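You operate a simulated robot arm through the tools that you are given. There is no shell and no other tool. Be economical: measure what you need, move in short steps, check, and stop when the job is done.

Carry out the task below with a simulated robot arm. There is one attempt and no reset: what you move stays moved.

Task
Take the yellow shim on the long edge of the car's deck and put it away on the corner of the car's deck.

It is judged by the outcome, as a careful person would: the job done as asked, and still so three seconds after it is handed in. It fails if anything else is knocked over, pushed out of place, dropped, spilled or broken.

Robot
A 6-joint arm with a two-finger parallel gripper, fixed in place. Base frame: the origin is at the foot of the arm, x ahead of it, y to its left, z up; the work surface is at about z = 0.82. Lengths are in m, angles in rad, forces in N, time in s.
With the tool pointing down near the work surface it reaches from about 0.24 to 0.64 m from the base axis. Its first joint turns from -1.152 to 1.152 rad. Payload 2.7 kg.
The tool frame sits at the grasp point between the pads (the TCP): z along the fingers, y along the line on which they close. The tips reach 0.023 m beyond it. The gripper opens to 0.094 m. The fingers are 0.038 m wide and 0.01 m thick; the gripper's body (0.054 by 0.096 m) begins 0.039 m behind the TCP.
Orientation is told as [roll, pitch, yaw] about the base's x, y, z axes, in that order, counted from this pose: with the fingers straight down and closing along the base's y, the tool's x points along the base's -x, its y along +y and its z along -z.

Tools
- The arm moves only by the tool send_rows. Its argument "motion" is a list that holds one entry, the list of rows, each a list of 7 numbers: the shift along the tool's x, y, z in m, then the turn, a rotation vector about the tool's x, y, z in rad, then the gripper command, from -1 (shut) to 1 (fully open), values between in proportion. In form: [[[dx, dy, dz, ax, ay, az, grip], ...]]. A call has 1 to 8 rows; each row is the pose to reach, as a shift and turn from the pose commanded when the call began, along the tool's axes at that moment. Rows are played at 5 a second. More than 0.05 m and 0.15 rad between two rows, or a gripper value outside its range, and nothing of the call is played. A pose out of reach is approached as far as the arm can. The call stops where the force on the tool passes 40 N (or 10 N more than at its start, if that is more) or the arm is blocked; 0.2 s more then pass. The fingers move at their own pace (about 0.045 m/s each) and stop on an object; they squeeze with about 33 N. The grip force told is the motor's: it shows also when the fingers shut on nothing. Time passes only in rows, and 0.2 s behind the last, so rows that repeat a pose let the fingers close. It gives the time, the measured TCP pose, the force on the tool (base axes), the opening and the grip force at its end, in the units of the frame above (readings bear some noise), and new pictures: "views" is both (left out), scene, wrist or none.
- Cameras (640 x 400 px; columns grow to the right, rows downward): "scene" is fixed at [0.0845, -0.4489, 1.3922]; the picture's right is [0.62, -0.78, 0.00], its down [-0.53, -0.42, -0.74] and it looks along [0.58, 0.46, -0.67] (base axes); focal length 322 px, centre (320, 200). "wrist" rides on the gripper at [-0.039, 0, -0.044] in the tool frame; the picture's right is [0.00, -1.00, 0.00], its down [0.97, 0.00, -0.24] and it looks along [0.24, 0.00, 0.97] (tool axes); focal length 218 px, centre (320, 200). There is no depth. A picture from a camera that has moved, and an enlarged one, comes with that camera's place and axes in the base frame and with its lens.
- close_up(camera, box): a new picture of the part [left, top, right, bottom] of that camera's present view, enlarged. The clock stands still meanwhile.
- job_done(): hands the job in; it is judged then, once.

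Go step by step. Nothing tells you positions but the pictures and the camera data: compare them with the known pose of the tool, close in by small moves and look again before you grip or let go. The budget is 90 turns and 150 pictures, counting those below and the enlarged ones. Unless the task says otherwise, let go and move clear before handing in, and close with one line.

The tools are called after "Request:" as a command line: name --argument value ..., lists and objects as JSON in quotes. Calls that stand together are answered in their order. send_rows: Moves the arm, as the interface text tells. Its arguments: {"type":"object","properties":{"motion":{"type":"array"},"views":{"type":"string","enum":["both","scene","wrist","none"]}},"required":["motion"]} The other tools are called the same way: close_up (camera, box) takes an enlarged picture of a part of a camera's view; job_done () hands the job in.

At the start:

```text
t: 0.0
eef_pos: [0.3439, -0.0553, 1.068]
tcp_rot: [0.0, 0.001, 0.0]
force: [-0.2, 0.2, 0.3]
grip_width: 0.0939
grasp_force: 0.0
```

scene: 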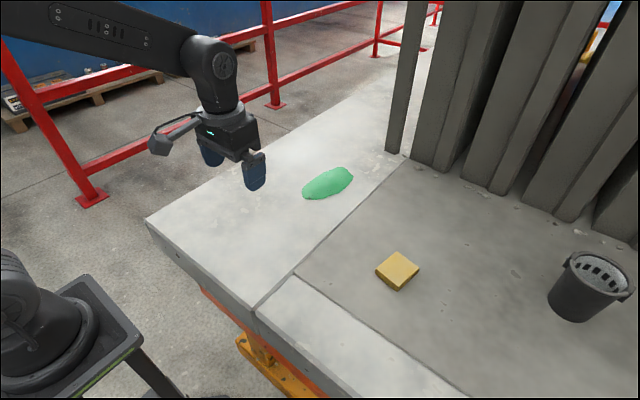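
wrist: 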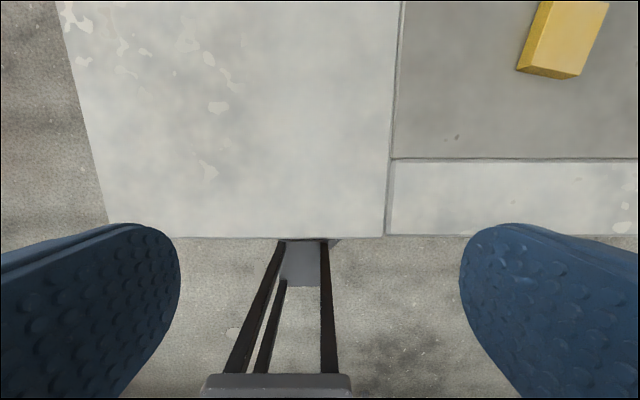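

I see a yellow block on the dark grey area, a green patch on the light slab, and a bucket to the right. I'll enlarge the views to tell the parts of the deck apart.

Request:
close_up --camera "scene" --box '[140, 130, 460, 330]'

Request:
close_up --camera "scene" --box '[380, 160, 640, 400]'

Request:
close_up --camera "scene" --box '[400, 0, 640, 200]'

```text
2.00 times, centred on (300, 230) of scene
camera zoom: at [0.0845, -0.4489, 1.3922], right [0.62, -0.78, 0.0], down [-0.53, -0.42, -0.74], along [0.58, 0.46, -0.67], focal length 644 px, centre (360, 140)
```

zoom: 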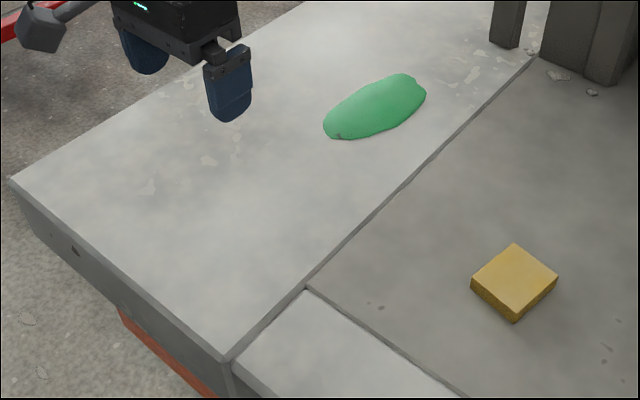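

```text
1.67 times, centred on (510, 280) of scene
camera zoom: at [0.0845, -0.4489, 1.3922], right [0.62, -0.78, 0.0], down [-0.53, -0.42, -0.74], along [0.58, 0.46, -0.67], focal length 537 px, centre (3, 67)
```

zoom: 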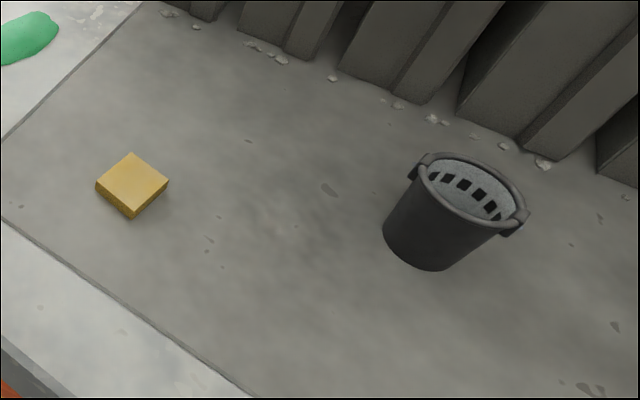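

```text
2.00 times, centred on (520, 100) of scene
camera zoom: at [0.0845, -0.4489, 1.3922], right [0.62, -0.78, 0.0], down [-0.53, -0.42, -0.74], along [0.58, 0.46, -0.67], focal length 644 px, centre (-80, 400)
```

zoom: 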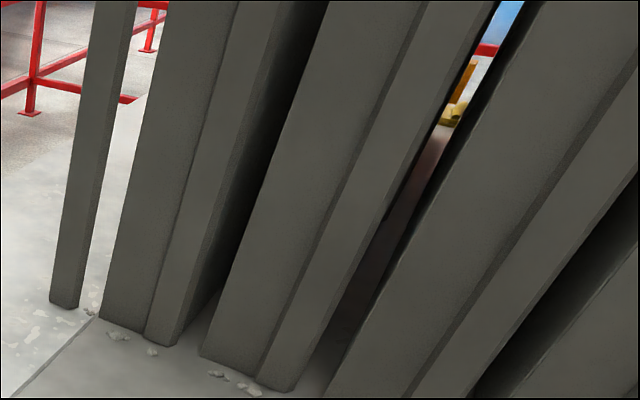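

The deck's near long edge runs at about x≈0.257, with its end at y≈0.23, so the corner is near (0.26, 0.23). The shim is near (0.50, -0.32). I'll move above the shim and look down.

Request:
send_rows --motion '[[[-0.02, -0.037, 0.009, 0, 0, 0, 1], [-0.04, -0.075, 0.018, 0, 0, 0, 1], [-0.06, -0.112, 0.027, 0, 0, 0, 1], [-0.08, -0.15, 0.036, 0, 0, 0, 1], [-0.1, -0.187, 0.045, 0, 0, 0, 1], [-0.12, -0.225, 0.054, 0, 0, 0, 1], [-0.14, -0.262, 0.063, 0, 0, 0, 1], [-0.14, -0.262, 0.063, 0, 0, 0, 1]]]'

```text
t: 1.8
eef_pos: [0.482, -0.318, 1.006]
tcp_rot: [-0.001, -0.001, 0.0]
force: [-0.1, -0.7, 0.1]
grip_width: 0.0941
grasp_force: 0.0
camera wrist: at [0.5234, -0.3171, 1.0482], right [0.0, -1.0, 0.0], down [-0.97, 0.0, 0.24], along [-0.24, 0.0, -0.97], focal length 218 px, centre (320, 200)
```

scene: 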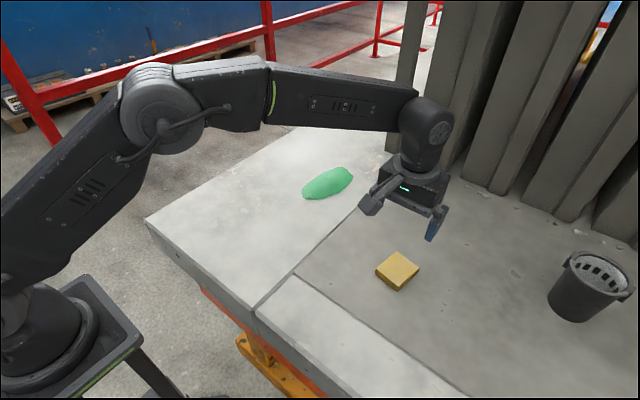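
wrist: 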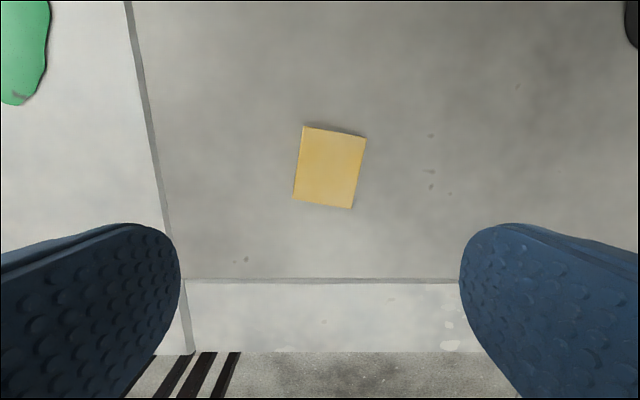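

The shim is centred near (0.504, -0.325), about 0.06 x 0.068 m, and turned about -0.18 rad. I'll line up above it and come down to z≈0.90 for a check.

Request:
send_rows --motion '[[[-0.011, -0.004, 0.035, 0, 0, 0.09, 1], [-0.022, -0.0075, 0.07, 0, 0, 0.18, 1], [-0.022, -0.0075, 0.101, 0, 0, 0.18, 1], [-0.022, -0.0075, 0.101, 0, 0, 0.18, 1]]]'

```text
t: 2.8
eef_pos: [0.5068, -0.3245, 0.9036]
tcp_rot: [0.0, -0.002, -0.18]
force: [0.0, -0.1, 0.2]
grip_width: 0.094
grasp_force: 0.1
camera wrist: at [0.5455, -0.3309, 0.9472], right [-0.18, -0.98, 0.0], down [-0.96, 0.17, 0.24], along [-0.24, 0.04, -0.97], focal length 218 px, centre (320, 200)
```

scene: 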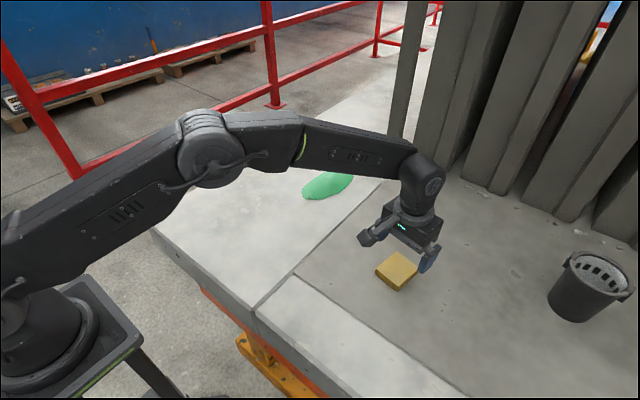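
wrist: 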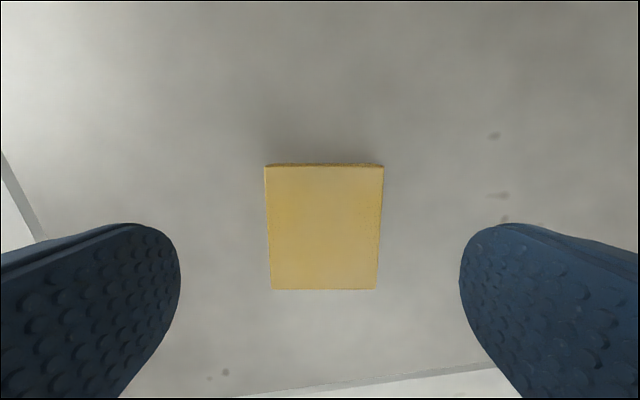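

The shim is centred and square between the fingers. I'll go down to the grasp height with the tips just above the deck.

Request:
send_rows --motion '[[[0, -0.002, 0.025, 0, 0, 0, 1], [0, -0.002, 0.045, 0, 0, 0, 1], [0, -0.002, 0.054, 0, 0, 0, 1], [0, -0.002, 0.054, 0, 0, 0, 1]]]'

Request:
close_up --camera "scene" --box '[320, 180, 480, 310]'

```text
t: 3.8
eef_pos: [0.5056, -0.3267, 0.8497]
tcp_rot: [-0.001, -0.001, -0.179]
force: [0.5, -0.1, -0.4]
grip_width: 0.0937
grasp_force: 0.1
camera wrist: at [0.5461, -0.333, 0.8938], right [-0.18, -0.98, 0.0], down [-0.96, 0.17, 0.24], along [-0.24, 0.04, -0.97], focal length 218 px, centre (320, 200)
```

scene: 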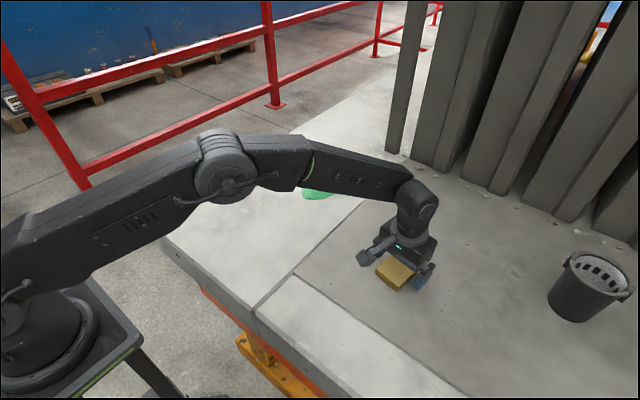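
wrist: 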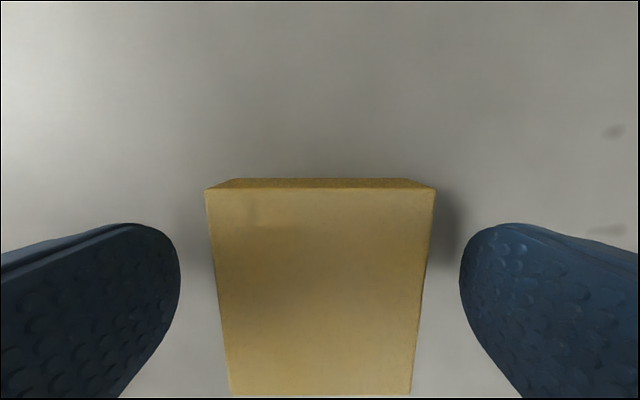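

```text
3.08 times, centred on (400, 245) of scene
camera zoom: at [0.0845, -0.4489, 1.3922], right [0.62, -0.78, 0.0], down [-0.53, -0.42, -0.74], along [0.58, 0.46, -0.67], focal length 991 px, centre (74, 62)
```

zoom: 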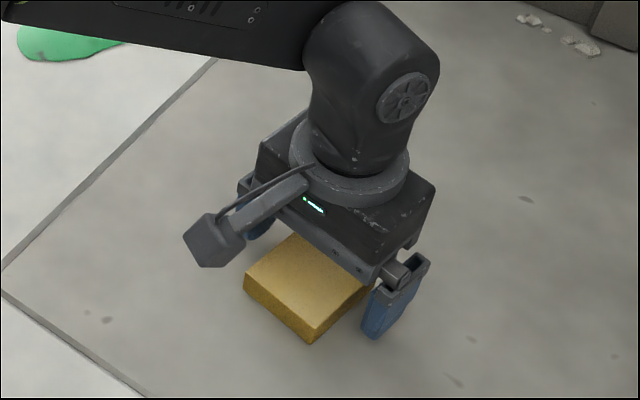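

The fingers straddle the shim without touching it. Closing now.

Request:
send_rows --motion '[[[0.004, 0, 0, 0, 0, 0, 1], [0.004, 0, 0, 0, 0, 0, -1], [0.004, 0, 0, 0, 0, 0, -1], [0.004, 0, 0, 0, 0, 0, -1], [0.004, 0, 0, 0, 0, 0, -1], [0.004, 0, 0, 0, 0, 0, -1]]]' --views "wrist"

```text
t: 5.2
eef_pos: [0.5017, -0.3256, 0.8514]
tcp_rot: [-0.002, -0.002, -0.18]
force: [-1.6, -1.1, -0.2]
grip_width: 0.0589
grasp_force: 32.8
camera wrist: at [0.5422, -0.3323, 0.8941], right [-0.18, -0.98, 0.0], down [-0.96, 0.17, 0.24], along [-0.24, 0.04, -0.97], focal length 218 px, centre (320, 200)
```

wrist: 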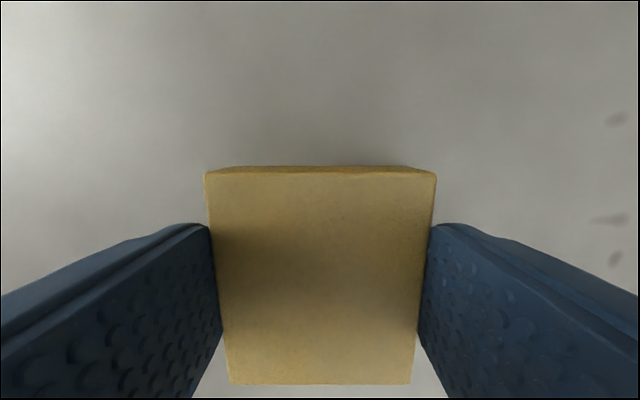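

The shim is held (opening 0.059, grip 33 N). I'll lift it straight up.

Request:
send_rows --motion '[[[0, 0, -0.02, 0, 0, 0, -1], [0, 0, -0.05, 0, 0, 0, -1], [0, 0, -0.09, 0, 0, 0.0, -1], [0, 0, -0.12, 0, 0, 0.0, -1], [0, 0, -0.12, 0, 0, 0.0, -1]]]'

```text
t: 6.4
eef_pos: [0.5014, -0.3252, 0.9702]
tcp_rot: [0.001, -0.001, -0.18]
force: [0.2, -0.2, -1.3]
grip_width: 0.0594
grasp_force: 33.1
camera wrist: at [0.5419, -0.3321, 1.0139], right [-0.18, -0.98, 0.0], down [-0.95, 0.17, 0.24], along [-0.24, 0.04, -0.97], focal length 218 px, centre (320, 200)
```

scene: 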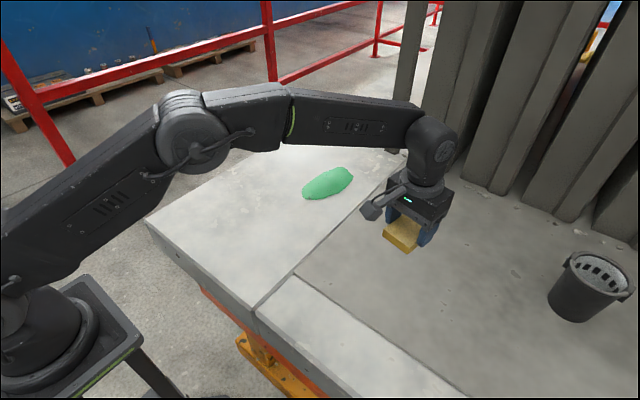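
wrist: 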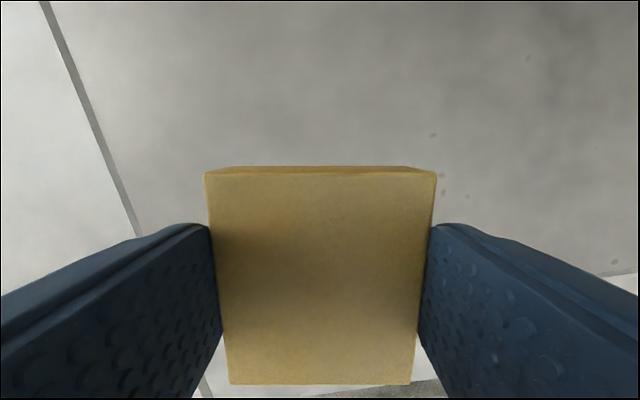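

It is lifted and held firmly. I'll carry it toward the near-left corner in two stages, staying high and clear of the green patch.

Request:
send_rows --motion '[[[0.022, 0.037, 0, 0, 0, -0.03, -1], [0.044, 0.073, 0, 0, 0, -0.06, -1], [0.066, 0.11, 0, 0, 0, -0.09, -1], [0.088, 0.147, 0, 0, 0, -0.12, -1], [0.11, 0.183, 0, 0, 0, -0.15, -1], [0.131, 0.22, 0, 0, 0, -0.18, -1], [0.131, 0.22, 0, 0, 0, -0.18, -1]]]'

```text
t: 8.0
eef_pos: [0.4116, -0.0835, 0.9703]
tcp_rot: [-0.001, -0.001, 0.0]
force: [-0.7, 0.0, -0.8]
grip_width: 0.059
grasp_force: 32.6
camera wrist: at [0.4523, -0.0845, 1.0147], right [0.0, -1.0, 0.0], down [-0.97, 0.0, 0.24], along [-0.24, 0.0, -0.97], focal length 218 px, centre (320, 200)
```

scene: 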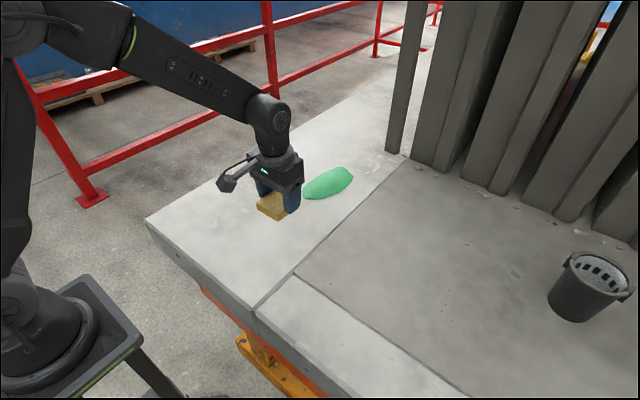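
wrist: 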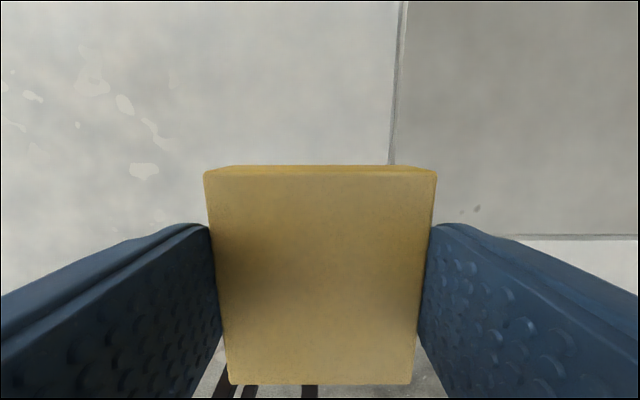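

Halfway there. I'll go on to above the corner at about (0.32, 0.15).

Request:
send_rows --motion '[[[0.015, 0.039, 0, 0, 0, 0, -1], [0.03, 0.078, 0, 0, 0, 0, -1], [0.046, 0.117, 0, 0, 0, 0, -1], [0.061, 0.156, 0, 0, 0, 0, -1], [0.076, 0.195, 0, 0, 0, 0, -1], [0.0916, 0.2335, 0, 0, 0, 0, -1], [0.0916, 0.2335, 0, 0, 0, 0, -1]]]'

```text
t: 9.6
eef_pos: [0.3215, 0.1477, 0.9712]
tcp_rot: [0.001, 0.0, 0.0]
force: [-0.9, 0.0, -0.7]
grip_width: 0.0589
grasp_force: 33.4
camera wrist: at [0.3609, 0.1479, 1.014], right [0.0, -1.0, 0.0], down [-0.97, 0.0, 0.24], along [-0.24, 0.0, -0.97], focal length 218 px, centre (320, 200)
```

scene: 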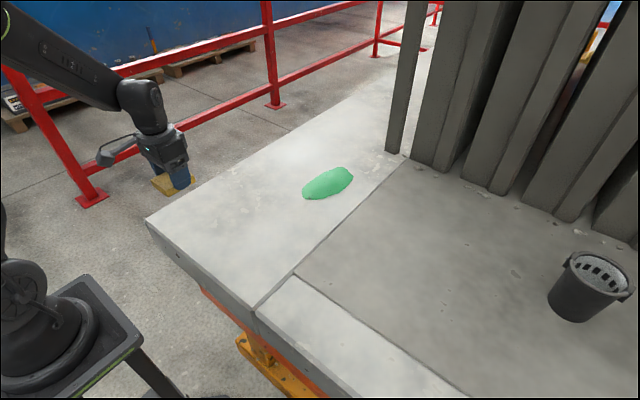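
wrist: 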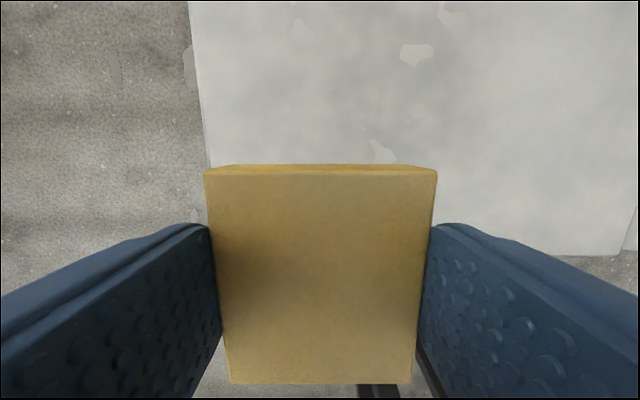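

The deck edges measure near x≈0.258 and y≈0.24. I'll shift to (0.32, 0.178), which leaves a safe margin, and descend to about 15 mm above the deck.

Request:
send_rows --motion '[[[0.001, 0.03, 0, 0, 0, 0, -1], [0.001, 0.03, 0.04, 0, 0, 0, -1], [0.001, 0.03, 0.08, 0, 0, 0, -1], [0.001, 0.03, 0.105, 0, 0, 0, -1], [0.001, 0.03, 0.105, 0, 0, 0, -1]]]'

Request:
close_up --camera "scene" --box '[100, 130, 260, 260]'

```text
t: 10.8
eef_pos: [0.3194, 0.1792, 0.8653]
tcp_rot: [0.0, 0.0, -0.001]
force: [0.0, -0.1, -0.3]
grip_width: 0.0592
grasp_force: 32.9
camera wrist: at [0.3605, 0.1786, 0.9095], right [0.0, -1.0, 0.0], down [-0.97, 0.0, 0.24], along [-0.24, 0.0, -0.97], focal length 218 px, centre (320, 200)
```

scene: 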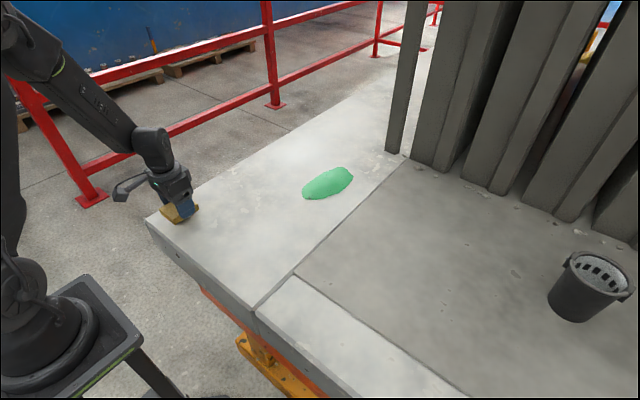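
wrist: 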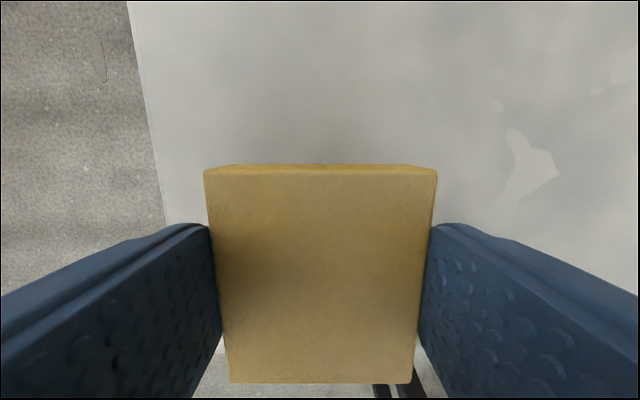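

```text
3.08 times, centred on (180, 195) of scene
camera zoom: at [0.0845, -0.4489, 1.3922], right [0.62, -0.78, 0.0], down [-0.53, -0.42, -0.74], along [0.58, 0.46, -0.67], focal length 991 px, centre (751, 215)
```

zoom: 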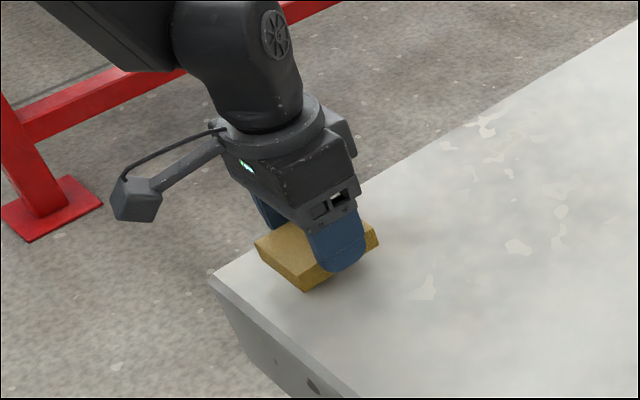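

The shim is over the corner with a margin of about 3 cm on each side. I'll lower it the last 14 mm slowly.

Request:
send_rows --motion '[[[0, 0, 0.005, 0, 0, 0, -1], [0, 0, 0.009, 0, 0, 0, -1], [0, 0, 0.012, 0, 0, 0, -1], [0, 0, 0.014, 0, 0, 0, -1], [0, 0, 0.014, 0, 0, 0, -1]]]'

Request:
close_up --camera "scene" --box '[130, 170, 230, 250]'

```text
t: 12.0
eef_pos: [0.3201, 0.1781, 0.8515]
tcp_rot: [0.002, 0.001, -0.001]
force: [-0.2, 0.3, -1.6]
grip_width: 0.0593
grasp_force: 33.1
camera wrist: at [0.3602, 0.1783, 0.8953], right [0.0, -1.0, 0.0], down [-0.97, 0.0, 0.24], along [-0.24, 0.0, -0.97], focal length 218 px, centre (320, 200)
```

scene: 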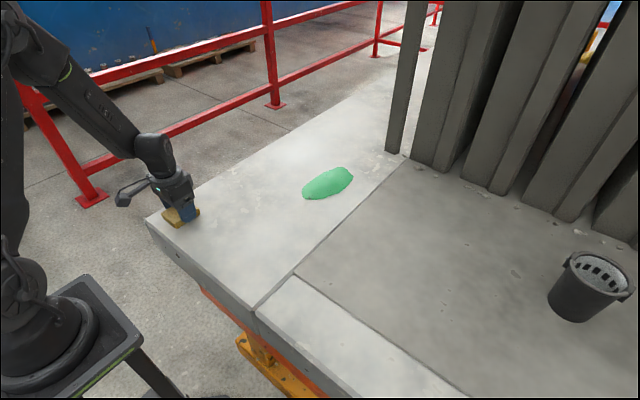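
wrist: 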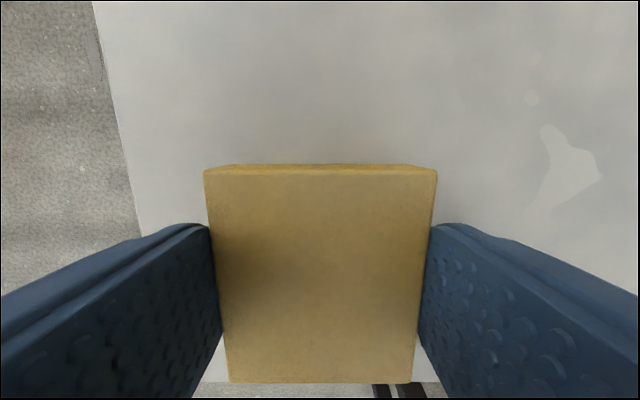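

```text
5.00 times, centred on (180, 210) of scene
camera zoom: at [0.0845, -0.4489, 1.3922], right [0.62, -0.78, 0.0], down [-0.53, -0.42, -0.74], along [0.58, 0.46, -0.67], focal length 1610 px, centre (1020, 150)
```

zoom: 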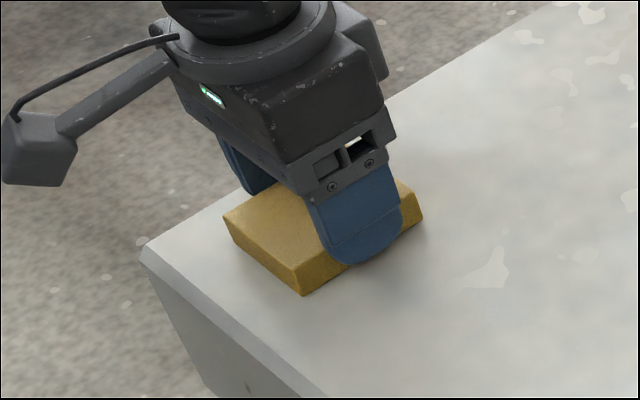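

It is almost down but no contact force shows yet. I'll ease it down another 3 mm in small steps.

Request:
send_rows --motion '[[[0, 0, 0.001, 0, 0, 0, -1], [0, 0, 0.002, 0, 0, 0, -1], [0, 0, 0.002, 0, 0, 0, -1]]]' --views "none"

```text
t: 12.8
eef_pos: [0.3201, 0.1785, 0.8496]
tcp_rot: [0.0, 0.002, 0.002]
force: [-6.3, -3.6, 19.8]
grip_width: 0.0589
grasp_force: 33.3
```

Contact: 20 N upward, so the shim rests on the deck. I'll ease off 1 mm, open, and rise straight up.

Request:
send_rows --motion '[[[0, 0, -0.001, 0, 0, 0, -1], [0, 0, -0.001, 0, 0, 0, 0.6], [0, 0, -0.001, 0, 0, 0, 0.9], [0, 0, -0.001, 0, 0, 0, 0.9], [0, 0, -0.001, 0, 0, 0, 0.9]]]' --views "wrist"

```text
t: 14.0
eef_pos: [0.3188, 0.1781, 0.8517]
tcp_rot: [0.0, 0.0, 0.001]
force: [-0.1, -0.1, -0.3]
grip_width: 0.0892
grasp_force: 0.0
camera wrist: at [0.3603, 0.1782, 0.8943], right [0.0, -1.0, 0.0], down [-0.97, 0.0, 0.24], along [-0.24, 0.0, -0.97], focal length 218 px, centre (320, 200)
```

wrist: 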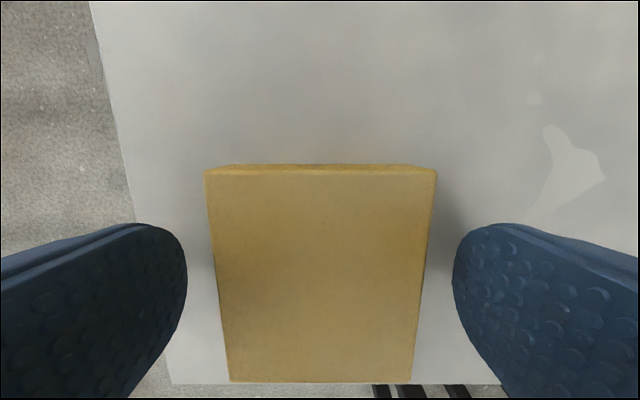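

The fingers are open and clear on both sides. I'll rise and look.

Request:
send_rows --motion '[[[0, 0, -0.03, 0, 0, 0, 0.9], [0, 0, -0.07, 0, 0, 0, 0.9], [0, 0, -0.11, 0, 0, 0, 0.9], [0, 0, -0.15, 0, 0, 0, 0.9], [0, 0, -0.15, 0, 0, 0, 0.9]]]'

Request:
close_up --camera "scene" --box '[130, 170, 230, 250]'

```text
t: 15.2
eef_pos: [0.3203, 0.1796, 1.001]
tcp_rot: [0.0, 0.0, -0.001]
force: [-0.1, -0.2, 0.2]
grip_width: 0.0894
grasp_force: 0.0
camera wrist: at [0.3606, 0.1782, 1.0449], right [0.0, -1.0, 0.0], down [-0.97, 0.0, 0.24], along [-0.24, 0.0, -0.97], focal length 218 px, centre (320, 200)
```

scene: 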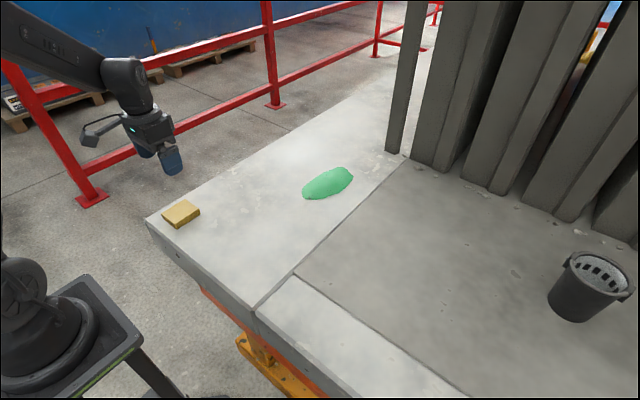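
wrist: 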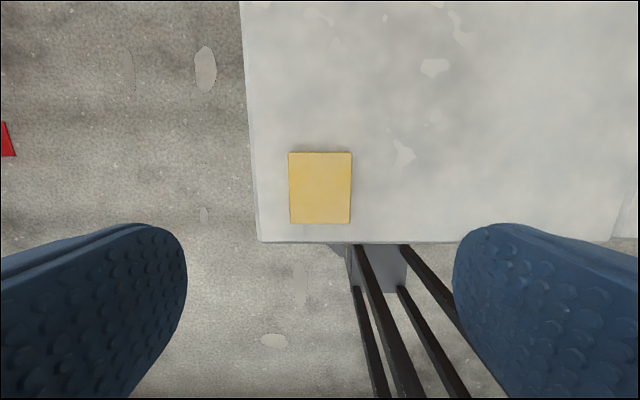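

```text
5.00 times, centred on (180, 210) of scene
camera zoom: at [0.0845, -0.4489, 1.3922], right [0.62, -0.78, 0.0], down [-0.53, -0.42, -0.74], along [0.58, 0.46, -0.67], focal length 1610 px, centre (1020, 150)
```

zoom: 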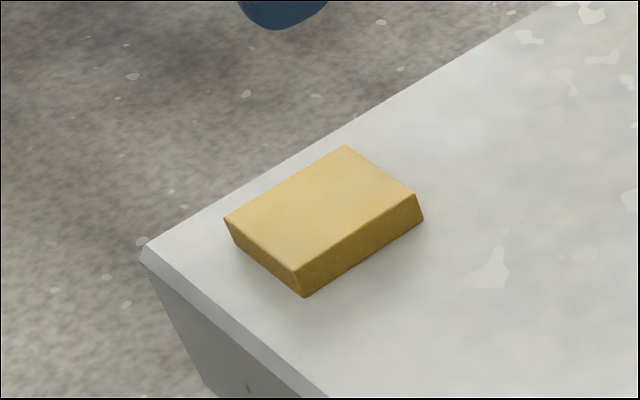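

The shim lies flat and fully supported on the deck's corner. The gripper is clear and nothing else has moved, so I'm handing in.

Request:
job_done

```text
The job is handed in.
```

The yellow shim now lies flat on the near-left corner of the car's deck, about 3 cm in from each edge; the green patch and the bucket were not touched.
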